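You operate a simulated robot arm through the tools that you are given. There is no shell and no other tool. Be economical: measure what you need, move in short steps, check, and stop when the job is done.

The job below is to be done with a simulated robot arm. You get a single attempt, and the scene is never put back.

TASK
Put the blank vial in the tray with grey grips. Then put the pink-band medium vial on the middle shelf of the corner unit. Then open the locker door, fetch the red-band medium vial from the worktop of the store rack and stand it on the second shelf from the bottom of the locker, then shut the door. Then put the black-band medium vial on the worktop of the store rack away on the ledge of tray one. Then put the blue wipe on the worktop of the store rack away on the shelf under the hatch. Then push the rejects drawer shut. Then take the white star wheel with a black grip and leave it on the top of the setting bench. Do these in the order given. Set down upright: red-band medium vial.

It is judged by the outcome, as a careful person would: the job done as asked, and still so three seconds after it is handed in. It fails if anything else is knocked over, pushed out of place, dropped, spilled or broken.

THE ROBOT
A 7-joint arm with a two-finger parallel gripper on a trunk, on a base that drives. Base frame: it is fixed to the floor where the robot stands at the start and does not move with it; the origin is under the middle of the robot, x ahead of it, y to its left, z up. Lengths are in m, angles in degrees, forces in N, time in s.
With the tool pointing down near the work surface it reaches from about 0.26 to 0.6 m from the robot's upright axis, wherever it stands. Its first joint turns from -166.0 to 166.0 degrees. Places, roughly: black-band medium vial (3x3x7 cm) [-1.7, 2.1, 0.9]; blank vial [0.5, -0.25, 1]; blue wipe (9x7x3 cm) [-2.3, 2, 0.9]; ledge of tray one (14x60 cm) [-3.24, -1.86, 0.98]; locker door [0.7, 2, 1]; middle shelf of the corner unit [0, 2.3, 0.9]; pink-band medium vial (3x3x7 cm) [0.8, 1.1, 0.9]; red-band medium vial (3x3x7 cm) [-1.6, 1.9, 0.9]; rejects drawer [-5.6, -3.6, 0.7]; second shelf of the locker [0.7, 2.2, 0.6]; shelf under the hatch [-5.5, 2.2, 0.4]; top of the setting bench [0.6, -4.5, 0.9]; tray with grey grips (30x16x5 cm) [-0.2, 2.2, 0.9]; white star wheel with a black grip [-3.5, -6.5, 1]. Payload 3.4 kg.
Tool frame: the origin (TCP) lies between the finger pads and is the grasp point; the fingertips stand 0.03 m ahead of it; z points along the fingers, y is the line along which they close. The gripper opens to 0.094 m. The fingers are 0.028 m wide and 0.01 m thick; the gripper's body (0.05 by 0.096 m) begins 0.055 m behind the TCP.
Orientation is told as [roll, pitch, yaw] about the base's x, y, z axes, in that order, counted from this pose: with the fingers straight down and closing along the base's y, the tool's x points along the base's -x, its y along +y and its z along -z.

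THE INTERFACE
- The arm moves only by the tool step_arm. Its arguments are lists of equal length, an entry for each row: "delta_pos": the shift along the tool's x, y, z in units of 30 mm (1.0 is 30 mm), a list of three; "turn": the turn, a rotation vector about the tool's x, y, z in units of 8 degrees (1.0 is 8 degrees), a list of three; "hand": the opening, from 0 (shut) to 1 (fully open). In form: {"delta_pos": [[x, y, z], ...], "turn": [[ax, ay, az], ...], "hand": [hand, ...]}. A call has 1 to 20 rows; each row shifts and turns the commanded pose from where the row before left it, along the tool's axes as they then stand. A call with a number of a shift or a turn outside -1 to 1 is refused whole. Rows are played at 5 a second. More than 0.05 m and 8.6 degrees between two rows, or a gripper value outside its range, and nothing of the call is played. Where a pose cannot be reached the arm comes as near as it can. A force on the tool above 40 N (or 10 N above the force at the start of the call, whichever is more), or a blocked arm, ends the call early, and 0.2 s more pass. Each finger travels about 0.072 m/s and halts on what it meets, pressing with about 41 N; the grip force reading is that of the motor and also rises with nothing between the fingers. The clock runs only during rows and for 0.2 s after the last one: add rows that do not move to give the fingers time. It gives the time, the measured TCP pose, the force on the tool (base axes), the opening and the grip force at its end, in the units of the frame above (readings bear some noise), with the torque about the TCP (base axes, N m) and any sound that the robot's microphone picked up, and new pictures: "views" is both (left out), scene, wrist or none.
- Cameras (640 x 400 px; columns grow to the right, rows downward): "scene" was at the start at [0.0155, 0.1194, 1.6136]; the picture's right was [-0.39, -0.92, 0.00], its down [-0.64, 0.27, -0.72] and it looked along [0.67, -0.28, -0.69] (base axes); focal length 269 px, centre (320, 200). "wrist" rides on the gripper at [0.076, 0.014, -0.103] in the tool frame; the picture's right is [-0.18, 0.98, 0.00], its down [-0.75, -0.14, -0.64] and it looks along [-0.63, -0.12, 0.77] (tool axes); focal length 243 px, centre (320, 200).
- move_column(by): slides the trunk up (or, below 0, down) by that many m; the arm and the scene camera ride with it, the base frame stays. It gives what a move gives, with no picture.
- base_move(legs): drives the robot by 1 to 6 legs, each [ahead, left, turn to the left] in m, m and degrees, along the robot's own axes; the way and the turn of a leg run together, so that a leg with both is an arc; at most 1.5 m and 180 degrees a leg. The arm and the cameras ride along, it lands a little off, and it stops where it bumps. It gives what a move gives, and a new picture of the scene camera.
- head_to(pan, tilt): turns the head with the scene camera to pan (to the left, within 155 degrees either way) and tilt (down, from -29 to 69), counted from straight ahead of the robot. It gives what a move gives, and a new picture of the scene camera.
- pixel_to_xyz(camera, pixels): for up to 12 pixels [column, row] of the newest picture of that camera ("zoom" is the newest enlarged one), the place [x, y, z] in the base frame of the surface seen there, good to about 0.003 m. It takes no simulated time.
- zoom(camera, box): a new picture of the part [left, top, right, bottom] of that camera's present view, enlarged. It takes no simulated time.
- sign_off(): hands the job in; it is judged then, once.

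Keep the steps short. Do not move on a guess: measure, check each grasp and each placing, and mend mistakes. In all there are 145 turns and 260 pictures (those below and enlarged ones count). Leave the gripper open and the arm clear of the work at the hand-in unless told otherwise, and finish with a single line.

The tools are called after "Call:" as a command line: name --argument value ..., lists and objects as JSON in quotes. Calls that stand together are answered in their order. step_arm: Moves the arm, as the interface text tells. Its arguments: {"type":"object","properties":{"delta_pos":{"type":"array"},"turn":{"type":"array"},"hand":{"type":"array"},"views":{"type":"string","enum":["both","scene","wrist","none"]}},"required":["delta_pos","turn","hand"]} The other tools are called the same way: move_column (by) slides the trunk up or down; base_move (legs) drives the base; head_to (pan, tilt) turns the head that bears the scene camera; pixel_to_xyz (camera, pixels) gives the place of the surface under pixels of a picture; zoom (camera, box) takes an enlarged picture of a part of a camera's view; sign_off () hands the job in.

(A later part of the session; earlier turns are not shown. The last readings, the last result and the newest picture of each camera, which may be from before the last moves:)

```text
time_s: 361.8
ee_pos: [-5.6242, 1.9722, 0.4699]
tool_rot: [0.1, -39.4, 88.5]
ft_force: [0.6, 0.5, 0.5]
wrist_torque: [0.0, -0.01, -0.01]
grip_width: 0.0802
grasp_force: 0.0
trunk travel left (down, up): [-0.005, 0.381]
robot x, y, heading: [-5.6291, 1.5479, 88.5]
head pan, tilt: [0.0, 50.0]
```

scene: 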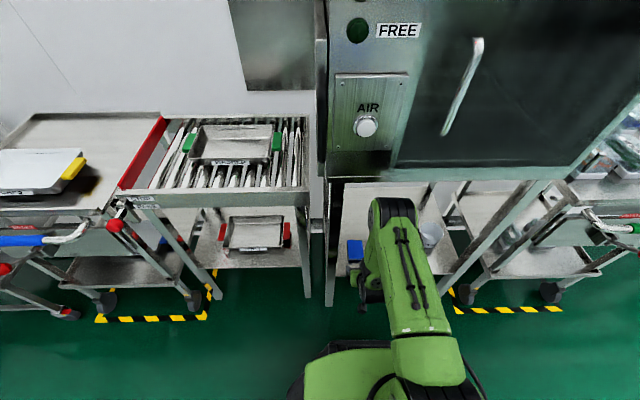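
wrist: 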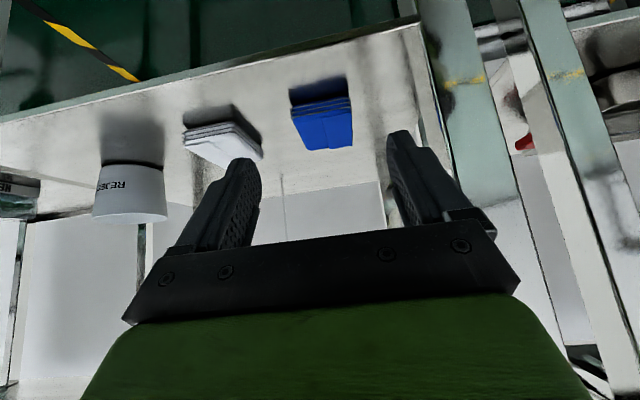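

Blue wipe lies on the hatch shelf. Next the rejects drawer: back out, raise the column, turn round and look.

Call:
base_move --legs '[[-0.8, 0, 0], [0, 0, 180]]'

Call:
move_column --by 0.27

Call:
head_to --pan 0 --tilt 20

Call:
pixel_to_xyz --camera "scene" --pixels '[[320, 200], [320, 150], [320, 250], [200, 200], [440, 200], [200, 250], [440, 250], [320, 300], [120, 200], [520, 200], [260, 180], [380, 180]]'

```text
time_s: 373.4
ee_pos: [-5.6629, 0.3186, 0.4699]
tool_rot: [0.0, -39.4, -93.5]
ft_force: [0.1, 0.4, 1.2]
wrist_torque: [-0.01, 0.03, 0.04]
grip_width: 0.08
grasp_force: 0.0
trunk travel left (down, up): [-0.005, 0.381]
robot x, y, heading: [-5.6491, 0.7444, -93.6]
head pan, tilt: [0.0, 50.0]
```

scene: 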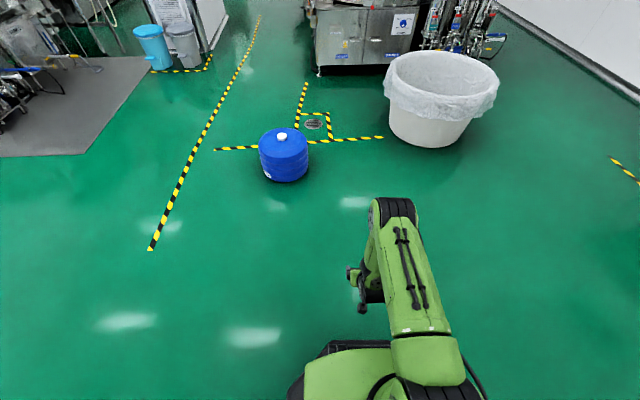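

```text
time_s: 376.2
ee_pos: [-5.6636, 0.3177, 0.7396]
tool_rot: [0.1, -39.3, -93.5]
ft_force: [-0.8, 0.2, 0.4]
wrist_torque: [-0.01, 0.01, -0.03]
grip_width: 0.0801
grasp_force: 0.0
trunk travel left (down, up): [-0.275, 0.111]
robot x, y, heading: [-5.6464, 0.7439, -93.3]
head pan, tilt: [0.0, 50.0]
```

```text
time_s: 377.1
ee_pos: [-5.6633, 0.3174, 0.7386]
tool_rot: [0.1, -39.2, -93.5]
ft_force: [-0.2, 0.1, -0.7]
wrist_torque: [-0.01, 0.03, 0.05]
grip_width: 0.0799
grasp_force: 0.1
trunk travel left (down, up): [-0.275, 0.111]
robot x, y, heading: [-5.6505, 0.7415, -93.5]
head pan, tilt: [0.0, 20.0]
```

scene: 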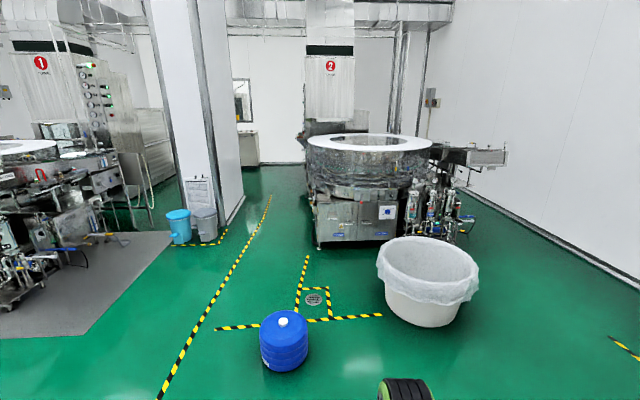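

```text
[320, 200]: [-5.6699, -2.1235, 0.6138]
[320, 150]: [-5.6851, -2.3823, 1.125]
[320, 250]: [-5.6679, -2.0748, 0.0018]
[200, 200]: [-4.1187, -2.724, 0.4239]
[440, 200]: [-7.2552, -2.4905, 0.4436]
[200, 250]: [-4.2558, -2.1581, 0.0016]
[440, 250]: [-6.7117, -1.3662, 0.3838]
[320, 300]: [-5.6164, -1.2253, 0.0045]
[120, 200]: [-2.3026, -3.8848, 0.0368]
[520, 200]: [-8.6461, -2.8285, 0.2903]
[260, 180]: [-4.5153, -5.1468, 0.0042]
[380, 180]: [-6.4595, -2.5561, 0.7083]
```

Drawer must be on machine 2's right-hand side (corridor x≈−4.8). Drive left 0.85 then ahead 2.9 m.

Call:
base_move --legs '[[0, 0, 3.5], [0, 0.88, 0], [1.4, 0, 0], [1.4, 0, 0]]'

Call:
head_to --pan -30 --tilt 25

```text
time_s: 395.4
ee_pos: [-4.7807, -2.4606, 0.7389]
tool_rot: [0.1, -39.3, -90.8]
ft_force: [0.2, -1.0, 0.2]
wrist_torque: [0.0, 0.0, -0.01]
grip_width: 0.08
grasp_force: 0.1
trunk travel left (down, up): [-0.275, 0.111]
robot x, y, heading: [-4.7855, -2.0355, -90.7]
head pan, tilt: [0.0, 20.0]
```

scene: 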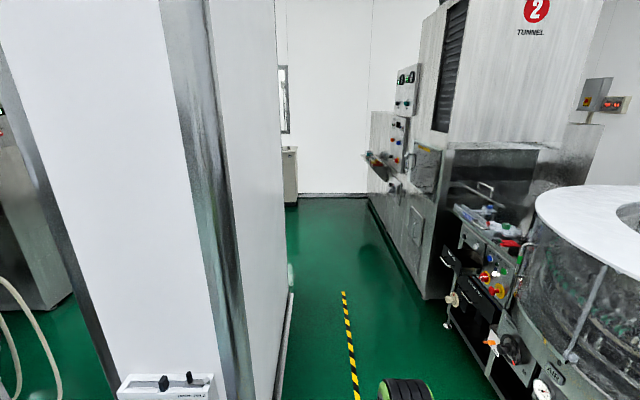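

```text
time_s: 396.3
ee_pos: [-4.7807, -2.46, 0.7389]
tool_rot: [0.1, -39.2, -90.9]
ft_force: [-1.8, 0.3, 0.6]
wrist_torque: [0.01, 0.0, -0.02]
grip_width: 0.0798
grasp_force: 0.0
trunk travel left (down, up): [-0.275, 0.111]
robot x, y, heading: [-4.7865, -2.0369, -90.5]
head pan, tilt: [-30.0, 25.0]
```

scene: 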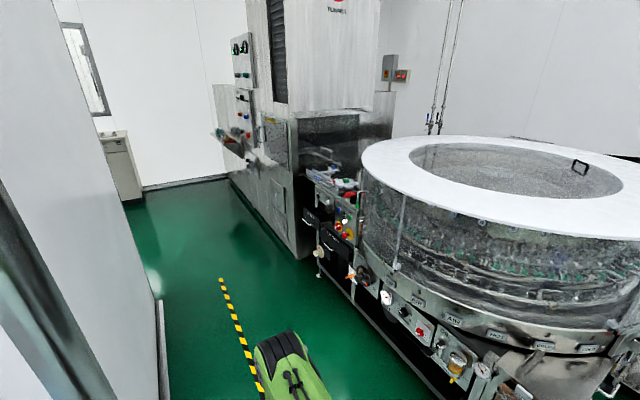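

Zoom on the drawers region.

Call:
zoom --camera "scene" --box '[280, 140, 420, 300]'

Call:
pixel_to_xyz --camera "scene" --pixels '[[310, 222], [318, 225], [338, 250], [345, 240], [335, 205], [320, 250], [350, 275], [300, 240], [330, 190]]'

```text
2.50 times, centred on (350, 220) of scene
```

zoom: 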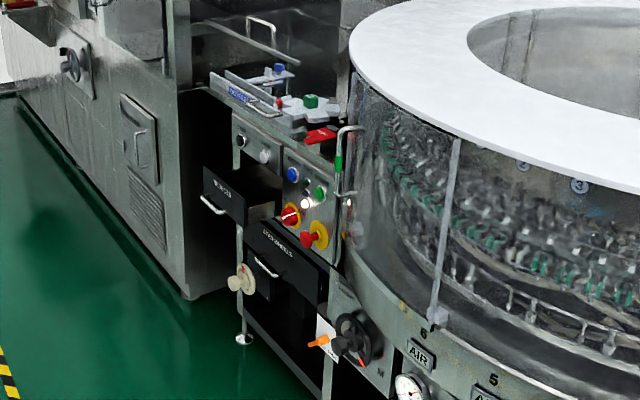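

```text
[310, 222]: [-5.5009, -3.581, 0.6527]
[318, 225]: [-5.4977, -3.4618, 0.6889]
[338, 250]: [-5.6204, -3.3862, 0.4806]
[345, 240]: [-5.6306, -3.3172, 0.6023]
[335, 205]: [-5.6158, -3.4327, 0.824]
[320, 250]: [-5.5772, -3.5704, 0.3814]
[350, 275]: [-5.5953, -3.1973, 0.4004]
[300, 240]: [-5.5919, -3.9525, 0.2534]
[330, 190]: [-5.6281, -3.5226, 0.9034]
```

The upper-left black drawer stands out ~0.12 m (front x≈−5.49, y≈−3.53, z≈0.68). Drive ahead 1.5 and face it.

Call:
base_move --legs '[[1.47, 0, 0], [0, 0, -89.5]]'

Call:
head_to --pan 0 --tilt 45

Call:
zoom --camera "scene" --box '[220, 80, 440, 240]'

```text
time_s: 407.4
ee_pos: [-5.2325, -3.4923, 0.7377]
tool_rot: [0.0, -39.3, 177.5]
ft_force: [0.1, -0.4, -0.1]
wrist_torque: [0.02, -0.02, 0.03]
grip_width: 0.0799
grasp_force: 0.0
trunk travel left (down, up): [-0.275, 0.111]
robot x, y, heading: [-4.8077, -3.4971, 177.6]
head pan, tilt: [-30.0, 25.0]
```

scene: 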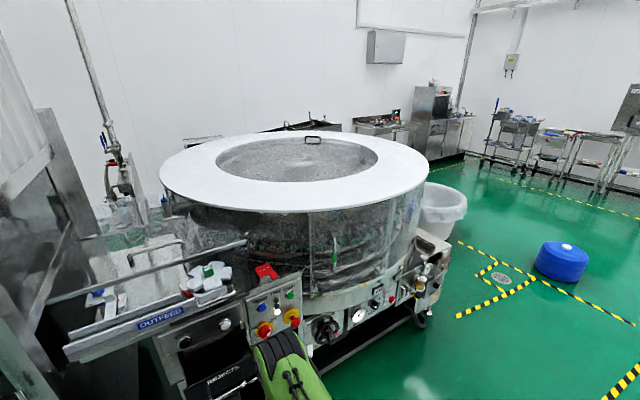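

```text
time_s: 408.4
ee_pos: [-5.2333, -3.4927, 0.7381]
tool_rot: [0.0, -39.3, 177.4]
ft_force: [-0.8, -0.2, -0.1]
wrist_torque: [0.0, -0.02, 0.01]
grip_width: 0.0803
grasp_force: 0.2
trunk travel left (down, up): [-0.275, 0.111]
robot x, y, heading: [-4.8084, -3.5025, 177.5]
head pan, tilt: [0.0, 45.0]
```

scene: 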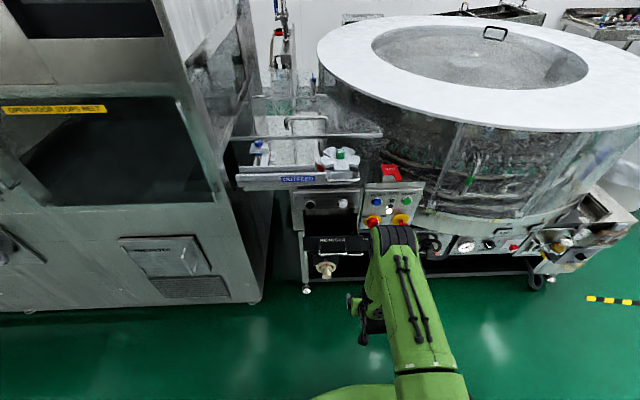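

```text
2.50 times, centred on (330, 160) of scene
```

zoom: 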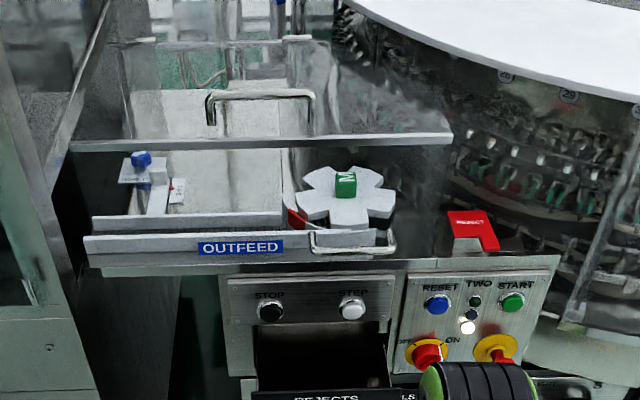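

Call:
zoom --camera "scene" --box '[285, 190, 405, 300]'

Call:
pixel_to_xyz --camera "zoom" --pixels '[[130, 265], [240, 262], [320, 262], [120, 300], [260, 330], [340, 320], [420, 265], [200, 320], [180, 200], [270, 410]]'

```text
3.64 times, centred on (345, 245) of scene
```

zoom: 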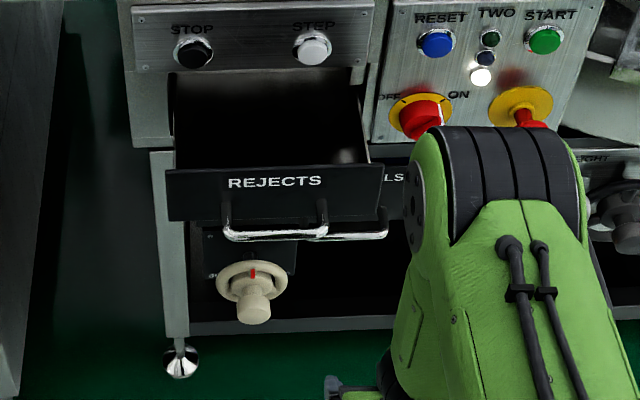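

```text
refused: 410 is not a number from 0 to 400
```

Call:
pixel_to_xyz --camera "zoom" --pixels '[[190, 195], [275, 200], [370, 195], [172, 182], [225, 232], [380, 235], [322, 220], [250, 170], [300, 300], [250, 60], [250, 300], [415, 120]]'

```text
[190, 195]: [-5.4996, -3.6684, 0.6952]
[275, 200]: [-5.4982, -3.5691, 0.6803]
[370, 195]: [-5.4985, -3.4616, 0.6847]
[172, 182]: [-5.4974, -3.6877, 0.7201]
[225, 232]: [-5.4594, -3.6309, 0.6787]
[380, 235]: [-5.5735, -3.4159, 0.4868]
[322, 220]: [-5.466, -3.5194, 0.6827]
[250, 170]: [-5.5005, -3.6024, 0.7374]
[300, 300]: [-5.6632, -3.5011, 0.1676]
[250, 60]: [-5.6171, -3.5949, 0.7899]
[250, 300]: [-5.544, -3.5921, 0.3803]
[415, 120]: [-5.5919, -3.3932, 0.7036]
```

Drawer front x −5.498, closed plane ≈ −5.613. Close the fingers, shift to y −3.57 above its handle, then approach with the base 0.18.

Call:
step_arm --delta_pos '[[0.1, 0.87, 0.13], [0, 0.87, 0], [0, 0.87, 0], [0, 0, 0], [0, 0, 0]]' --turn '[[0, 0, 0], [0, 0, 0], [0, 0, 0], [0, 0, 0], [0, 0, 0]]' --hand '[0, 0, 0, 0, 0]' --views "none"

Call:
base_move --legs '[[0.17, 0, 2.4]]'

Call:
zoom --camera "wrist" --box '[0, 0, 640, 400]'

```text
time_s: 409.6
ee_pos: [-5.2354, -3.5705, 0.7333]
tool_rot: [0.1, -39.3, 177.5]
ft_force: [0.0, -0.6, 0.0]
wrist_torque: [0.0, 0.0, 0.03]
grip_width: 0.0001
grasp_force: 33.1
trunk travel left (down, up): [-0.275, 0.111]
robot x, y, heading: [-4.8096, -3.4997, 177.8]
head pan, tilt: [0.0, 45.0]
```

```text
time_s: 411.1
ee_pos: [-5.405, -3.5844, 0.7338]
tool_rot: [0.1, -39.2, 179.9]
ft_force: [-0.3, -0.4, -0.2]
wrist_torque: [0.02, 0.01, -0.01]
grip_width: 0.0
grasp_force: 33.3
trunk travel left (down, up): [-0.275, 0.111]
robot x, y, heading: [-4.978, -3.4988, -179.9]
head pan, tilt: [0.0, 45.0]
```

scene: 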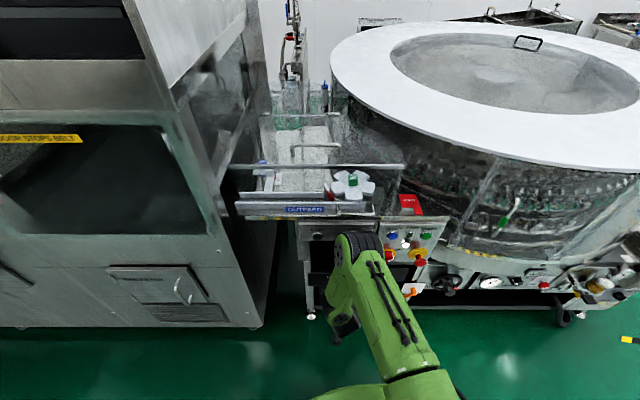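

```text
1.00 times, centred on (320, 200) of wrist (not enlarged: the box is as wide or as high as the picture)
```

zoom: 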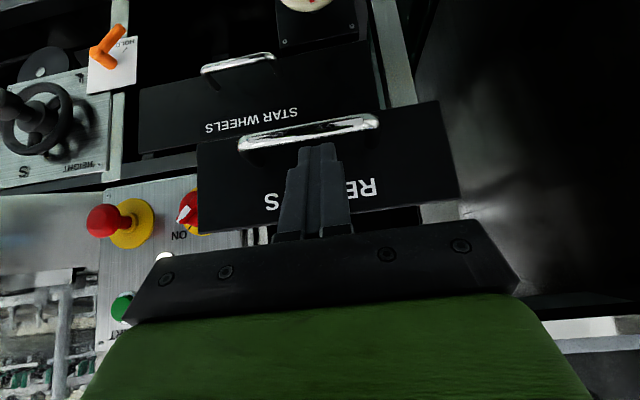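

Aligned above the handle. Push forward 0.155 first.

Call:
step_arm --delta_pos '[[-0.574, 0, 0.469], [-0.574, 0, 0.469], [-0.574, 0, 0.469], [-0.574, 0, 0.469], [-0.574, 0, 0.469], [-0.574, 0, 0.469], [-0.574, 0, 0.469], [0, 0, 0]]' --turn '[[0, 0, 0], [0, 0, 0], [0, 0, 0], [0, 0, 0], [0, 0, 0], [0, 0, 0], [0, 0, 0], [0, 0, 0]]' --hand '[0, 0, 0, 0, 0, 0, 0, 0]' --views "wrist"

```text
time_s: 412.9
ee_pos: [-5.5586, -3.5846, 0.7328]
tool_rot: [0.1, -39.3, 179.9]
ft_force: [-0.5, 0.7, 0.4]
wrist_torque: [0.01, -0.01, -0.02]
grip_width: 0.0
grasp_force: 32.9
trunk travel left (down, up): [-0.275, 0.111]
robot x, y, heading: [-4.9803, -3.4942, -179.7]
head pan, tilt: [0.0, 45.0]
```

wrist: 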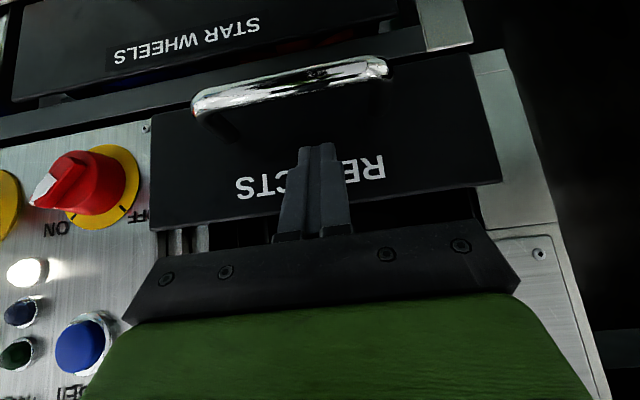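

Drawer moves in. Push the rest in small steps until it stops.

Call:
step_arm --delta_pos '[[-0.258, 0, 0.211], [-0.258, 0, 0.211], [-0.258, 0, 0.211], [-0.13, 0, 0.1], [-0.13, 0, 0.1], [-0.13, 0, 0.1], [0, 0, 0]]' --turn '[[0, 0, 0], [0, 0, 0], [0, 0, 0], [0, 0, 0], [0, 0, 0], [0, 0, 0], [0, 0, 0]]' --hand '[0, 0, 0, 0, 0, 0, 0]' --views "wrist"

Call:
pixel_to_xyz --camera "wrist" --pixels '[[240, 150], [420, 140], [450, 60], [100, 60], [515, 200], [240, 190]]'

```text
time_s: 414.1
ee_pos: [-5.5902, -3.585, 0.7298]
tool_rot: [0.1, -38.1, -180.0]
ft_force: [4.9, -0.1, -1.7]
wrist_torque: [0.03, 0.42, 0.03]
grip_width: 0.0
grasp_force: 33.5
trunk travel left (down, up): [-0.275, 0.111]
robot x, y, heading: [-4.9827, -3.4978, -180.0]
head pan, tilt: [0.0, 45.0]
stopped in row 6: the force on the tool passed its limit at 46 N (the readings are from after the stop); the commanded pose is now the measured one
```

wrist: 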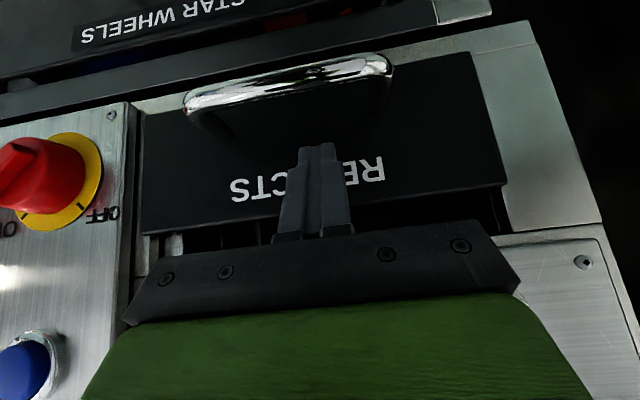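

```text
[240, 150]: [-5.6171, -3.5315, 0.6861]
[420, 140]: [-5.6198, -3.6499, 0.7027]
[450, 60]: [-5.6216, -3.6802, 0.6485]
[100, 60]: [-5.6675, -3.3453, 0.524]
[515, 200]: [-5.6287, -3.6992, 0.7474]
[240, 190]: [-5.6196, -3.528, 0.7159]
```

Stopped at 46 N with the front at x −5.619, flush with frame/neighbour. Back off and verify.

Call:
step_arm --delta_pos '[[0.774, 0, -0.633], [0.774, 0, -0.633], [0.774, 0, -0.633], [0.774, 0, -0.633], [0.774, 0, -0.633], [0, 0, 0]]' --turn '[[0, 0, 0], [0, 0, 0], [0, 0, 0], [0, 0, 0], [0, 0, 0], [0, 0, 0]]' --hand '[0, 0, 0, 0, 0.5, 0.5]' --views "wrist"

Call:
pixel_to_xyz --camera "wrist" --pixels '[[240, 150], [230, 170], [400, 140], [200, 60], [300, 40], [150, 80], [440, 100], [130, 130]]'

```text
time_s: 415.5
ee_pos: [-5.4452, -3.5847, 0.7318]
tool_rot: [0.1, -38.4, 180.0]
ft_force: [0.2, 0.4, -0.3]
wrist_torque: [0.01, -0.02, -0.03]
grip_width: 0.0469
grasp_force: 0.0
trunk travel left (down, up): [-0.275, 0.111]
robot x, y, heading: [-4.9775, -3.4942, -179.9]
head pan, tilt: [0.0, 45.0]
```

wrist: 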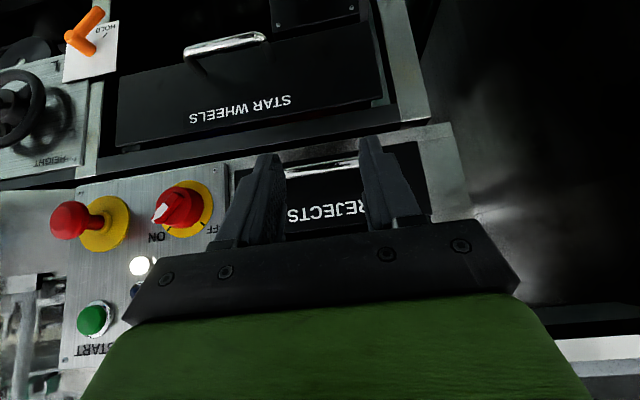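

```text
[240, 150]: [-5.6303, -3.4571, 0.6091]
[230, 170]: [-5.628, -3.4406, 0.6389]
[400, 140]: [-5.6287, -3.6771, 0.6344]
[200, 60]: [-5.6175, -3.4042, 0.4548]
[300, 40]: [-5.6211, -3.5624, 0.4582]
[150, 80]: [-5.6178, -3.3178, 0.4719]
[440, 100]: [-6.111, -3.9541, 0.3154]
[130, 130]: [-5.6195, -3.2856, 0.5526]
```

Rejects drawer front is flush with its neighbour (−5.619): shut. Now the star wheel: back off, turn to −y, raise the arm and look down the corridor.

Call:
base_move --legs '[[-0.17, 0, 0], [0, 0, 90]]'

Call:
step_arm --delta_pos '[[-0.62, 0, -0.78], [-0.62, 0, -0.78], [-0.62, 0, -0.78], [-0.62, 0, -0.78], [-0.62, 0, -0.78], [-0.62, 0, -0.78], [-0.62, 0, -0.78], [-0.62, 0, -0.78], [-0.62, 0, -0.78], [-0.62, 0, -0.78], [-0.62, 0, -0.78], [-0.62, 0, -0.78]]' --turn '[[0, 0, 0], [0, 0, 0], [0, 0, 0], [0, 0, 0], [0, 0, 0], [0, 0, 0], [0, 0, 0], [0, 0, 0], [0, 0, 0], [0, 0, 0], [0, 0, 0], [0, 0, 0]]' --hand '[0.5, 0.5, 0.5, 0.5, 0.5, 0.5, 0.5, 0.5, 0.5, 0.5, 0.5, 0.5]' --views "none"

Call:
head_to --pan 15 --tilt 15

Call:
pixel_to_xyz --camera "scene" --pixels '[[320, 200], [250, 200], [200, 250], [400, 200], [320, 250], [150, 200], [280, 180]]'

```text
time_s: 420.8
ee_pos: [-4.726, -3.9655, 0.7317]
tool_rot: [0.1, -38.4, -91.1]
ft_force: [-0.4, 0.0, 0.2]
wrist_torque: [0.01, 0.01, 0.0]
grip_width: 0.0471
grasp_force: 0.2
trunk travel left (down, up): [-0.275, 0.111]
robot x, y, heading: [-4.8093, -3.4981, -91.1]
head pan, tilt: [0.0, 45.0]
```

scene: 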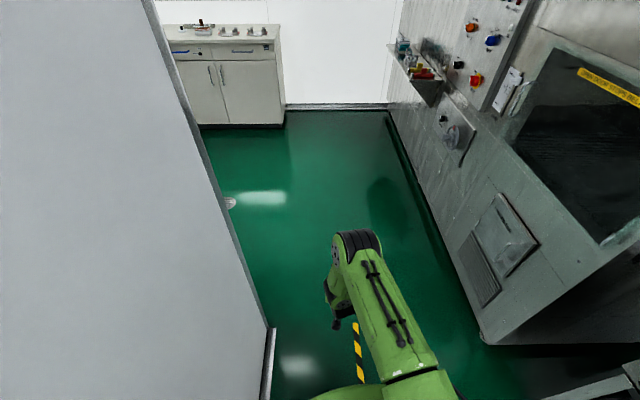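

```text
time_s: 423.4
ee_pos: [-4.7265, -3.966, 1.0911]
tool_rot: [0.2, -38.4, -91.1]
ft_force: [0.2, -0.5, -0.4]
wrist_torque: [-0.01, 0.0, 0.0]
grip_width: 0.0472
grasp_force: 0.1
trunk travel left (down, up): [-0.275, 0.111]
robot x, y, heading: [-4.8061, -3.4957, -91.2]
head pan, tilt: [0.0, 45.0]
```

```text
time_s: 424.3
ee_pos: [-4.7261, -3.9658, 1.0904]
tool_rot: [0.0, -38.4, -91.0]
ft_force: [0.0, 0.9, 0.2]
wrist_torque: [-0.02, 0.0, 0.0]
grip_width: 0.0471
grasp_force: 0.0
trunk travel left (down, up): [-0.275, 0.111]
robot x, y, heading: [-4.808, -3.4992, -90.8]
head pan, tilt: [15.0, 15.0]
```

scene: 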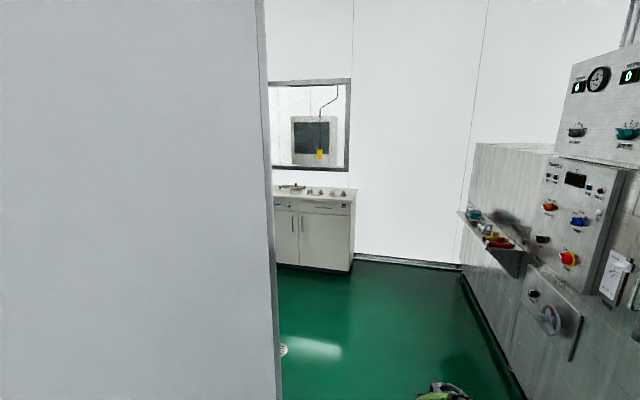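

```text
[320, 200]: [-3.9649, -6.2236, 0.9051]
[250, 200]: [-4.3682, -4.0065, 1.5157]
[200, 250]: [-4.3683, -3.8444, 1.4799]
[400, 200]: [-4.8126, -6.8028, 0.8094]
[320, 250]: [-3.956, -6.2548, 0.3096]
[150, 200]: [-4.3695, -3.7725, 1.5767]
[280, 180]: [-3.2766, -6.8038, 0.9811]
```

Cabinet in the corner: front y≈−6.22. Drive ahead 1.9 m and look left.

Call:
base_move --legs '[[1.0, 0, 1], [0.9, 0, 0]]'

Call:
head_to --pan 60 --tilt 25

```text
time_s: 433.8
ee_pos: [-4.7432, -5.8578, 1.0891]
tool_rot: [0.1, -38.3, -90.5]
ft_force: [-0.2, -0.2, 0.4]
wrist_torque: [0.02, -0.01, -0.01]
grip_width: 0.0466
grasp_force: 0.0
trunk travel left (down, up): [-0.275, 0.111]
robot x, y, heading: [-4.8226, -5.3898, -90.2]
head pan, tilt: [15.0, 15.0]
```

scene: 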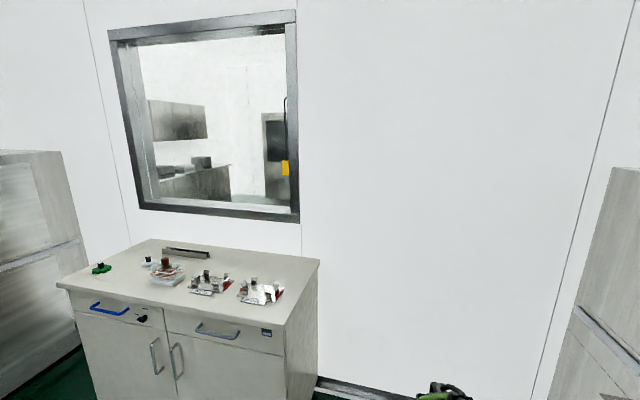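

```text
time_s: 434.9
ee_pos: [-4.7431, -5.8566, 1.0887]
tool_rot: [0.1, -38.3, -90.4]
ft_force: [-0.2, 0.3, 0.2]
wrist_torque: [0.0, -0.01, 0.03]
grip_width: 0.0471
grasp_force: 0.0
trunk travel left (down, up): [-0.275, 0.111]
robot x, y, heading: [-4.8279, -5.387, -90.5]
head pan, tilt: [60.0, 25.0]
```

scene: 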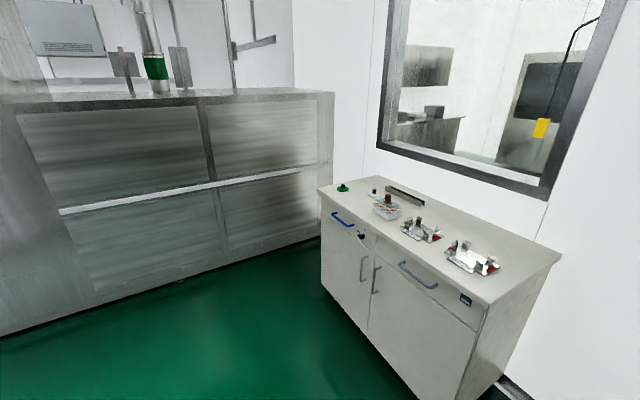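

Call:
zoom --camera "scene" --box '[320, 160, 520, 290]'

Call:
pixel_to_xyz --camera "scene" --pixels '[[343, 187], [376, 194], [388, 205], [388, 215], [330, 195], [485, 300], [555, 255], [420, 230], [470, 258], [330, 180], [200, 150], [200, 250]]'

```text
3.08 times, centred on (420, 225) of scene
```

zoom: 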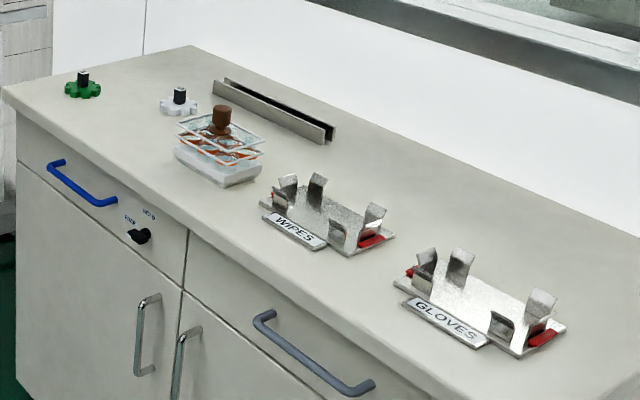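

```text
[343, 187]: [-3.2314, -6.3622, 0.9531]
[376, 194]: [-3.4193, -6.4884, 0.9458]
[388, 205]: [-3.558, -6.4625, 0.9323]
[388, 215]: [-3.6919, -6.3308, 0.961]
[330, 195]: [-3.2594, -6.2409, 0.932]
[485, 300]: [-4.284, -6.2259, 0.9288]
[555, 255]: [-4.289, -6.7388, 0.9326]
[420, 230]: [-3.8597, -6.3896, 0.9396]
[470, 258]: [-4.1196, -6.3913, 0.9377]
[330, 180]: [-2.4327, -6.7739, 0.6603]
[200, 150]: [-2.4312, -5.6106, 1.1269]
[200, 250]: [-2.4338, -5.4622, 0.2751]
```

White star wheel with black grip at ≈(-3.43,-6.49), top z 0.932. Drive left 1.38, ahead 0.45.

Call:
base_move --legs '[[0, 1.38, 0.4], [0.45, 0, 0]]'

Call:
head_to --pan 0 --tilt 50

Call:
zoom --camera "wrist" --box '[160, 0, 480, 200]'

```text
time_s: 444.0
ee_pos: [-3.4087, -6.3307, 1.0889]
tool_rot: [0.1, -38.4, -91.2]
ft_force: [0.2, -0.1, 0.2]
wrist_torque: [-0.01, 0.01, 0.01]
grip_width: 0.0469
grasp_force: 0.1
trunk travel left (down, up): [-0.275, 0.111]
robot x, y, heading: [-3.4886, -5.8593, -91.1]
head pan, tilt: [60.0, 25.0]
```

scene: 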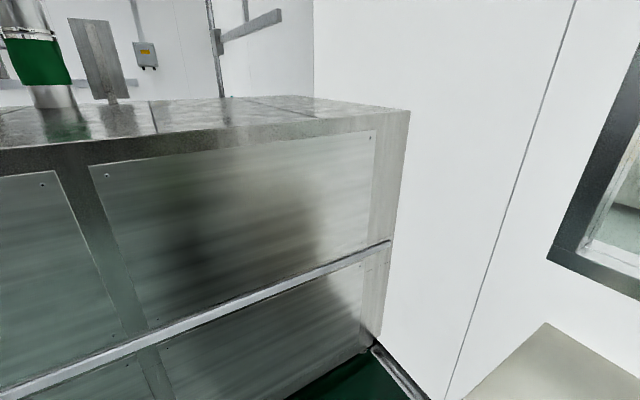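

```text
time_s: 445.3
ee_pos: [-3.4088, -6.3301, 1.0899]
tool_rot: [0.0, -38.5, -91.3]
ft_force: [0.9, 0.2, -0.7]
wrist_torque: [-0.03, -0.03, 0.0]
grip_width: 0.0468
grasp_force: 0.1
trunk travel left (down, up): [-0.275, 0.111]
robot x, y, heading: [-3.4884, -5.8612, -91.0]
head pan, tilt: [0.0, 50.0]
```

scene: 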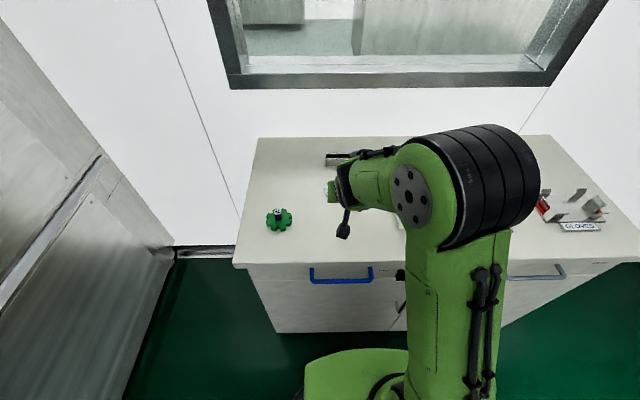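

```text
2.00 times, centred on (320, 100) of wrist
```

zoom: 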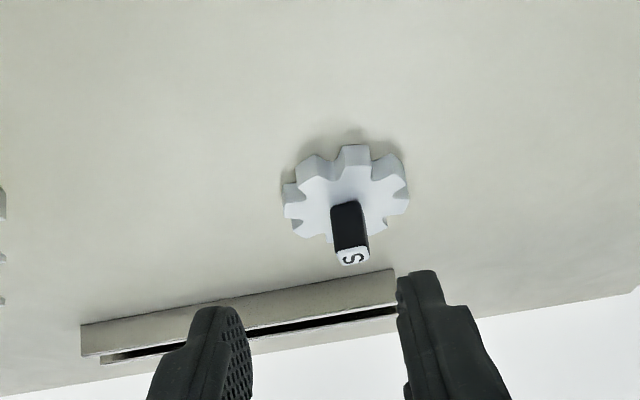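

Call:
pixel_to_xyz --camera "zoom" --pixels '[[352, 258], [340, 255], [365, 252], [348, 210], [335, 228], [365, 228], [310, 200], [350, 150], [400, 190], [290, 210], [240, 320], [380, 290]]'

```text
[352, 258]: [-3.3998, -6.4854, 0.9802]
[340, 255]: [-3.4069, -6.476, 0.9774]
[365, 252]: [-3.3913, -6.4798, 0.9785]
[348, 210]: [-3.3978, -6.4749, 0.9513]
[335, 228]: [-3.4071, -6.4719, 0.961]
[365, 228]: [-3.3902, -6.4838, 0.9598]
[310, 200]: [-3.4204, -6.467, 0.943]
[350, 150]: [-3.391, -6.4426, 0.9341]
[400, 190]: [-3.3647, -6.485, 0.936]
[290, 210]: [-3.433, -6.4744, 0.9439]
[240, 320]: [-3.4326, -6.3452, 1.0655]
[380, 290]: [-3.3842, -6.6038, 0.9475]
```

Grip top at (-3.399,-6.481,0.98), wheel top 0.945. Move over it and down to z≈1.03, then check.

Call:
step_arm --delta_pos '[[-0.656, 0.072, 0.522], [-0.656, 0.072, 0.522], [-0.656, 0.072, 0.522], [-0.656, 0.072, 0.522], [-0.656, 0.072, 0.522], [-0.656, 0.072, 0.522], [0.6225, 0, 0.783], [0.6225, 0, 0.783], [0, 0, 0]]' --turn '[[0, 0, 0], [0, 0, 0], [0, 0, 0], [0, 0, 0], [0, 0, 0], [0, 0, 0], [0, 0, 0], [0, 0, 0], [0, 0, 0]]' --hand '[0.55, 0.55, 0.55, 0.55, 0.55, 0.55, 0.55, 0.55, 0.55]' --views "wrist"

Call:
pixel_to_xyz --camera "wrist" --pixels '[[320, 100], [310, 110], [325, 110], [320, 90], [310, 70], [320, 120], [320, 60]]'

```text
time_s: 447.3
ee_pos: [-3.4004, -6.4818, 1.0306]
tool_rot: [0.2, -38.4, -91.2]
ft_force: [-0.2, 0.2, -0.9]
wrist_torque: [-0.03, 0.0, 0.01]
grip_width: 0.0519
grasp_force: 0.0
trunk travel left (down, up): [-0.275, 0.111]
robot x, y, heading: [-3.4863, -5.8643, -91.2]
head pan, tilt: [0.0, 50.0]
```

wrist: 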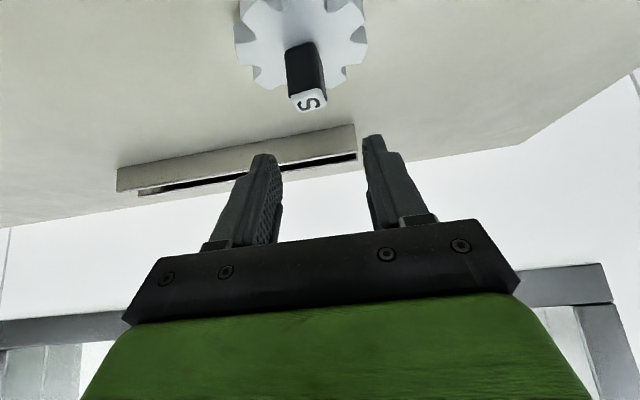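

```text
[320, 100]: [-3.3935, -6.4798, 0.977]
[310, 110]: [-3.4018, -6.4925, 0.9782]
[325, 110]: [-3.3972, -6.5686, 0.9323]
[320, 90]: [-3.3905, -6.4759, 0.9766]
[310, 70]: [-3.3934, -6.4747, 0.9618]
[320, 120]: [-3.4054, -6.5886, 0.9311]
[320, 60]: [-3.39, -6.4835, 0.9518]
```

Aligned. Descend 0.05 to 0.981 and grip.

Call:
step_arm --delta_pos '[[0.51, 0, 0.65], [0.51, 0, 0.65], [0, 0, 0], [0, 0, 0], [0, 0, 0], [0, 0, 0], [0, 0, 0]]' --turn '[[0, 0, 0], [0, 0, 0], [0, 0, 0], [0, 0, 0], [0, 0, 0], [0, 0, 0], [0, 0, 0]]' --hand '[0.55, 0.55, 0.55, 0, 0, 0, 0]' --views "wrist"

```text
time_s: 448.9
ee_pos: [-3.3991, -6.4813, 0.9785]
tool_rot: [0.1, -38.4, -91.2]
ft_force: [0.3, 0.3, -0.2]
wrist_torque: [-0.02, -0.01, 0.02]
grip_width: 0.023
grasp_force: 40.6
trunk travel left (down, up): [-0.275, 0.111]
robot x, y, heading: [-3.4864, -5.8586, -91.0]
head pan, tilt: [0.0, 50.0]
```

wrist: 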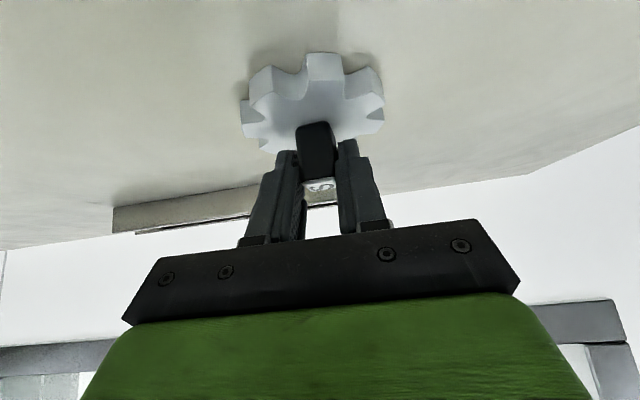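

Gripped (0.023). Lift 0.16, retract 0.17, then drive back out through the corridor.

Call:
step_arm --delta_pos '[[-0.6225, 0, -0.783], [-0.6225, 0, -0.783], [-0.6225, 0, -0.783], [-0.6225, 0, -0.783], [-0.6225, 0, -0.783], [-0.3, 0, -0.4], [0.783, 0, -0.6225], [0.783, 0, -0.6225], [0.783, 0, -0.6225], [0.783, 0, -0.6225], [0.783, 0, -0.6225], [0.5, 0, -0.4], [0, 0, 0]]' --turn '[[0, 0, 0], [0, 0, 0], [0, 0, 0], [0, 0, 0], [0, 0, 0], [0, 0, 0], [0, 0, 0], [0, 0, 0], [0, 0, 0], [0, 0, 0], [0, 0, 0], [0, 0, 0], [0, 0, 0]]' --hand '[0, 0, 0, 0, 0, 0, 0, 0, 0, 0, 0, 0, 0]' --views "wrist"

Call:
base_move --legs '[[-0.45, 0, 1], [0, -1.33, 0]]'

Call:
head_to --pan 155 --tilt 20

```text
time_s: 451.7
ee_pos: [-3.3962, -6.3123, 1.146]
tool_rot: [0.1, -38.4, -91.2]
ft_force: [-0.3, 0.2, 0.1]
wrist_torque: [0.04, 0.03, 0.0]
grip_width: 0.0232
grasp_force: 41.2
trunk travel left (down, up): [-0.275, 0.111]
robot x, y, heading: [-3.4872, -5.8622, -91.0]
head pan, tilt: [0.0, 50.0]
```

wrist: 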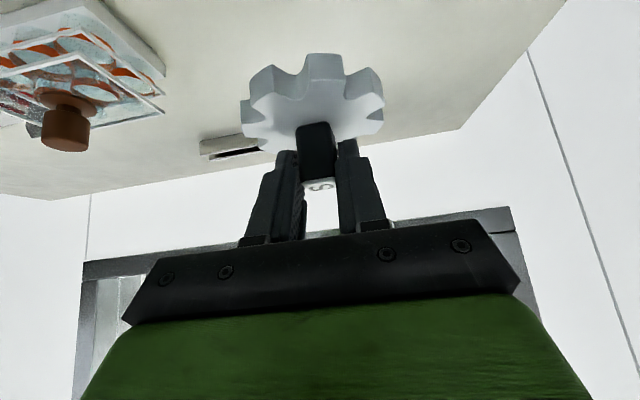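

```text
time_s: 460.7
ee_pos: [-4.7229, -5.8681, 1.1465]
tool_rot: [0.2, -38.5, -90.4]
ft_force: [-0.4, 0.1, -0.5]
wrist_torque: [0.02, -0.01, -0.02]
grip_width: 0.023
grasp_force: 41.2
trunk travel left (down, up): [-0.275, 0.111]
robot x, y, heading: [-4.8196, -5.4148, -90.7]
head pan, tilt: [0.0, 50.0]
```

scene: 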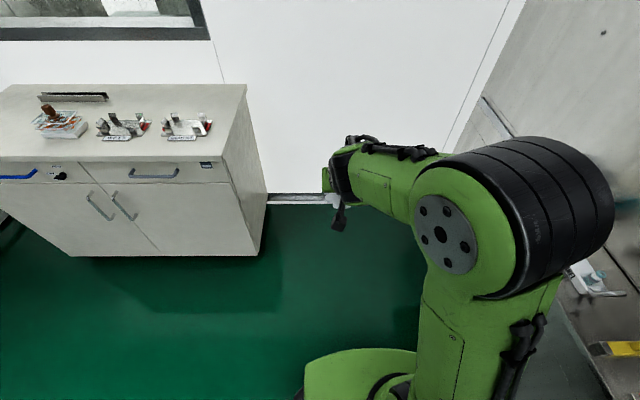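

```text
time_s: 463.1
ee_pos: [-4.7223, -5.8687, 1.1465]
tool_rot: [0.1, -38.5, -90.4]
ft_force: [-0.3, -0.3, -0.1]
wrist_torque: [-0.05, -0.01, 0.01]
grip_width: 0.0232
grasp_force: 40.6
trunk travel left (down, up): [-0.275, 0.111]
robot x, y, heading: [-4.8251, -5.4209, -90.5]
head pan, tilt: [154.7, 20.0]
```

scene: 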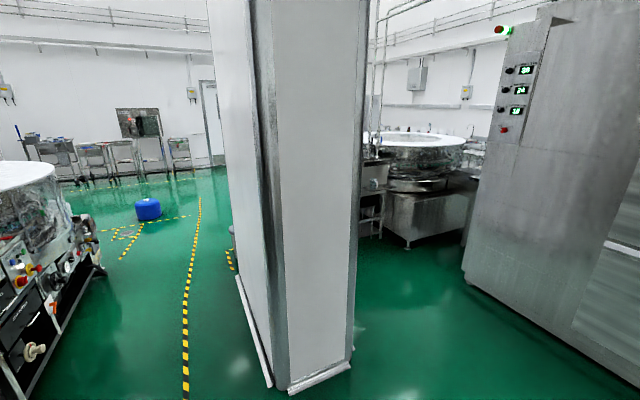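

Corridor is clear. Back up 5.5 m to y≈0.1, then shift east.

Call:
base_move --legs '[[-1.5, 0, 0.5], [-1.5, 0, 0], [-1.5, 0, 0], [-1.1, 0, 0]]'

Call:
head_to --pan 60 --tilt 20

```text
time_s: 489.8
ee_pos: [-4.6881, -0.2675, 1.146]
tool_rot: [0.1, -38.4, -90.6]
ft_force: [-0.2, -0.3, -1.3]
wrist_torque: [0.0, 0.0, -0.04]
grip_width: 0.0235
grasp_force: 40.8
trunk travel left (down, up): [-0.275, 0.111]
robot x, y, heading: [-4.7883, 0.1864, -90.5]
head pan, tilt: [154.7, 20.0]
```

scene: 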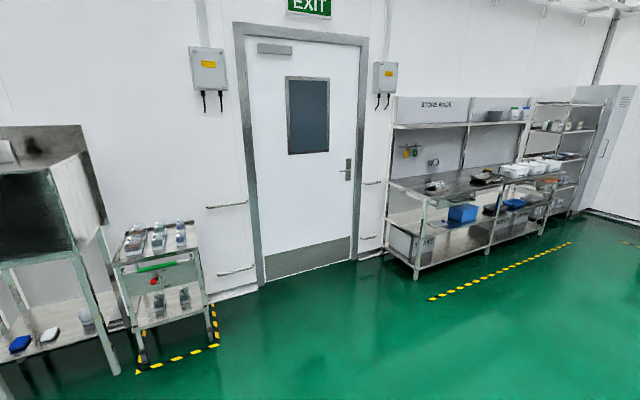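

```text
time_s: 491.5
ee_pos: [-4.6879, -0.2678, 1.146]
tool_rot: [0.1, -38.4, -90.6]
ft_force: [0.4, -0.2, -0.9]
wrist_torque: [-0.02, -0.03, 0.0]
grip_width: 0.0232
grasp_force: 41.0
trunk travel left (down, up): [-0.275, 0.111]
robot x, y, heading: [-4.7815, 0.1831, -90.4]
head pan, tilt: [60.0, 20.0]
```

scene: 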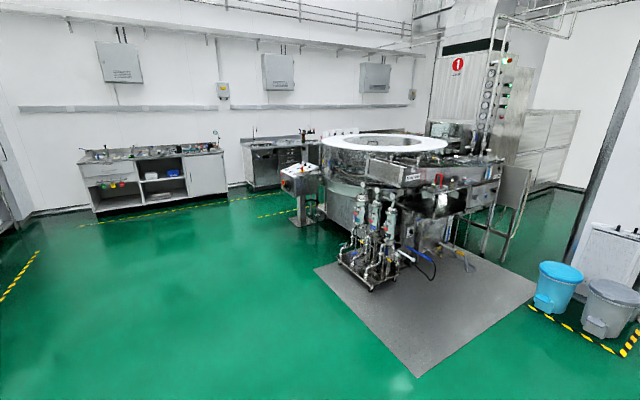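

Clear. Drive east 4.4 m along y≈0.18 and look south along the benches.

Call:
base_move --legs '[[0, 1.5, 0.4], [0, 1.5, 0], [0, 1.4, 0]]'

Call:
head_to --pan 5 --tilt 20

Call:
pixel_to_xyz --camera "scene" --pixels '[[320, 250], [320, 200], [260, 200], [220, 180], [380, 200], [400, 250], [250, 150], [280, 150], [430, 220], [200, 250]]'

```text
time_s: 512.7
ee_pos: [-0.2376, -0.1994, 1.1452]
tool_rot: [0.1, -38.4, -88.9]
ft_force: [-0.5, 0.0, -0.4]
wrist_torque: [0.03, -0.02, 0.0]
grip_width: 0.0232
grasp_force: 40.9
trunk travel left (down, up): [-0.275, 0.111]
robot x, y, heading: [-0.3496, 0.2468, -88.8]
head pan, tilt: [60.0, 20.0]
```

scene: 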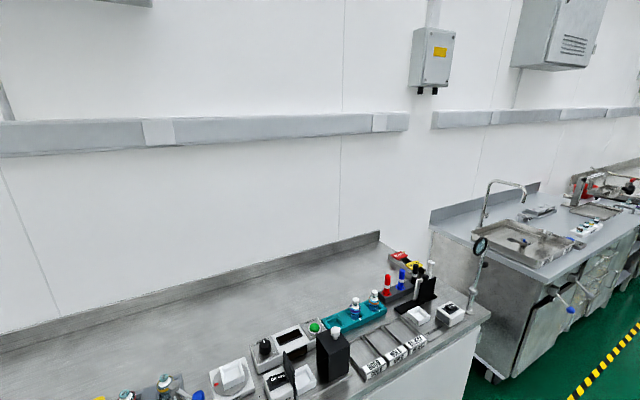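

```text
time_s: 514.0
ee_pos: [-0.2384, -0.1995, 1.1458]
tool_rot: [0.1, -38.4, -88.9]
ft_force: [-0.4, 1.1, -0.5]
wrist_torque: [-0.01, 0.02, 0.03]
grip_width: 0.0233
grasp_force: 41.1
trunk travel left (down, up): [-0.275, 0.111]
robot x, y, heading: [-0.3478, 0.2473, -88.9]
head pan, tilt: [5.0, 20.0]
```

scene: 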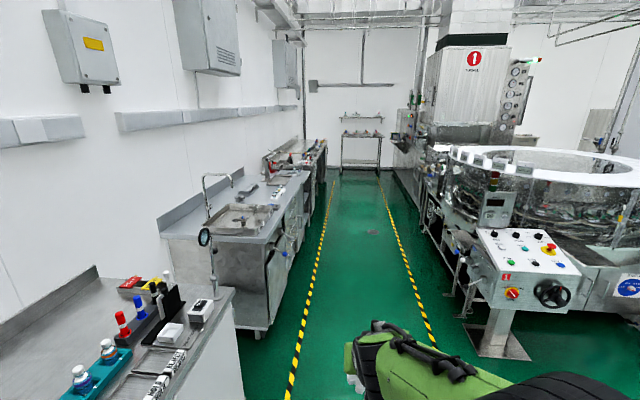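

```text
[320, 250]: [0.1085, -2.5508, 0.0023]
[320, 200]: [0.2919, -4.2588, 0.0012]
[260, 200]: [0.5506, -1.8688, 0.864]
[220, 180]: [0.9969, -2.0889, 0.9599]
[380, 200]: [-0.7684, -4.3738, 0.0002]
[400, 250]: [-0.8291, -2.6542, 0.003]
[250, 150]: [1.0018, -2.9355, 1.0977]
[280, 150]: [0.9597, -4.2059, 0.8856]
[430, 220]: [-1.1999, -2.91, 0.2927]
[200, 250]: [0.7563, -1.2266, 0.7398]
```

Aisle is clear. Drive south 4.2 m, then turn left to face the setting bench.

Call:
base_move --legs '[[1.5, 0, -1.1], [1.5, 0, 0], [1.3, 0, 0], [0, 0, 90]]'

Call:
head_to --pan -10 --tilt 35

```text
time_s: 538.3
ee_pos: [0.0984, -3.9444, 1.1457]
tool_rot: [0.1, -38.4, -0.8]
ft_force: [0.0, -0.3, -0.9]
wrist_torque: [0.0, 0.01, 0.02]
grip_width: 0.0224
grasp_force: 41.1
trunk travel left (down, up): [-0.275, 0.111]
robot x, y, heading: [-0.3535, -4.0401, -0.7]
head pan, tilt: [5.0, 20.0]
```

scene: 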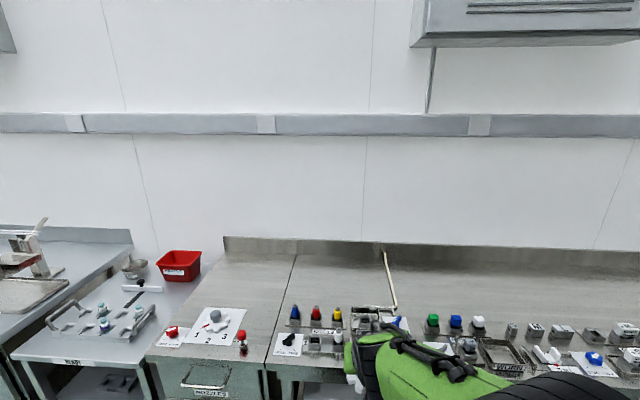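

```text
time_s: 539.1
ee_pos: [0.0985, -3.9474, 1.1462]
tool_rot: [0.1, -38.4, -0.8]
ft_force: [-0.5, 0.0, -0.9]
wrist_torque: [0.0, 0.01, 0.03]
grip_width: 0.0228
grasp_force: 41.3
trunk travel left (down, up): [-0.275, 0.111]
robot x, y, heading: [-0.3552, -4.0413, -0.5]
head pan, tilt: [-10.0, 35.0]
```

scene: 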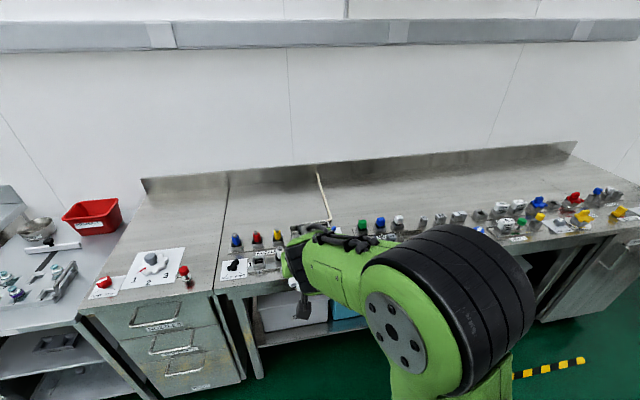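

Zoom to read labels and measure the bench near (0.6,-4.5).

Call:
zoom --camera "scene" --box '[80, 150, 350, 330]'

Call:
zoom --camera "scene" --box '[330, 150, 600, 330]'

Call:
pixel_to_xyz --camera "scene" --pixels '[[180, 210], [270, 200], [370, 190], [470, 180], [220, 270], [280, 230], [380, 215], [560, 165], [145, 185], [228, 180], [340, 245], [450, 205]]'

```text
2.22 times, centred on (215, 240) of scene
```

zoom: 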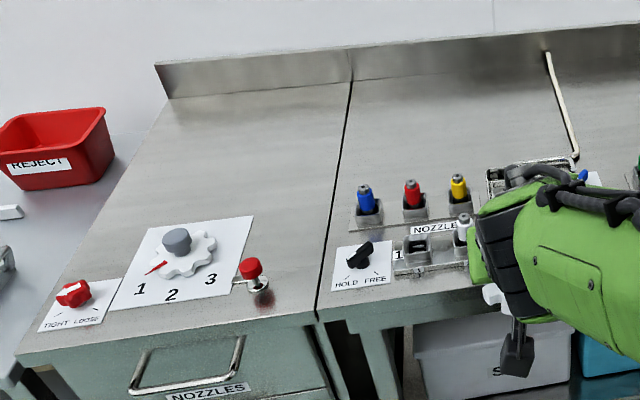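

```text
2.22 times, centred on (465, 240) of scene
```

zoom: 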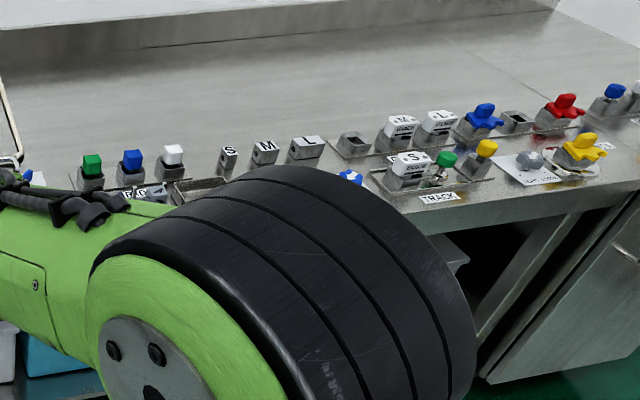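

```text
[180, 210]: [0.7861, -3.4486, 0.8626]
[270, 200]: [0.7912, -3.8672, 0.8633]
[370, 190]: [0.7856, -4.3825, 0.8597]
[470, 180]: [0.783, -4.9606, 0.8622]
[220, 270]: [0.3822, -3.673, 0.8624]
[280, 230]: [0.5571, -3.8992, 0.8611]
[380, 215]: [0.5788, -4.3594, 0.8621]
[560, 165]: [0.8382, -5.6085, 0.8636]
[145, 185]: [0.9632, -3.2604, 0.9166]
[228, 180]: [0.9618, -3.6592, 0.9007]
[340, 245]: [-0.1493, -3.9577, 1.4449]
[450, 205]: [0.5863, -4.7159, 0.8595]
```

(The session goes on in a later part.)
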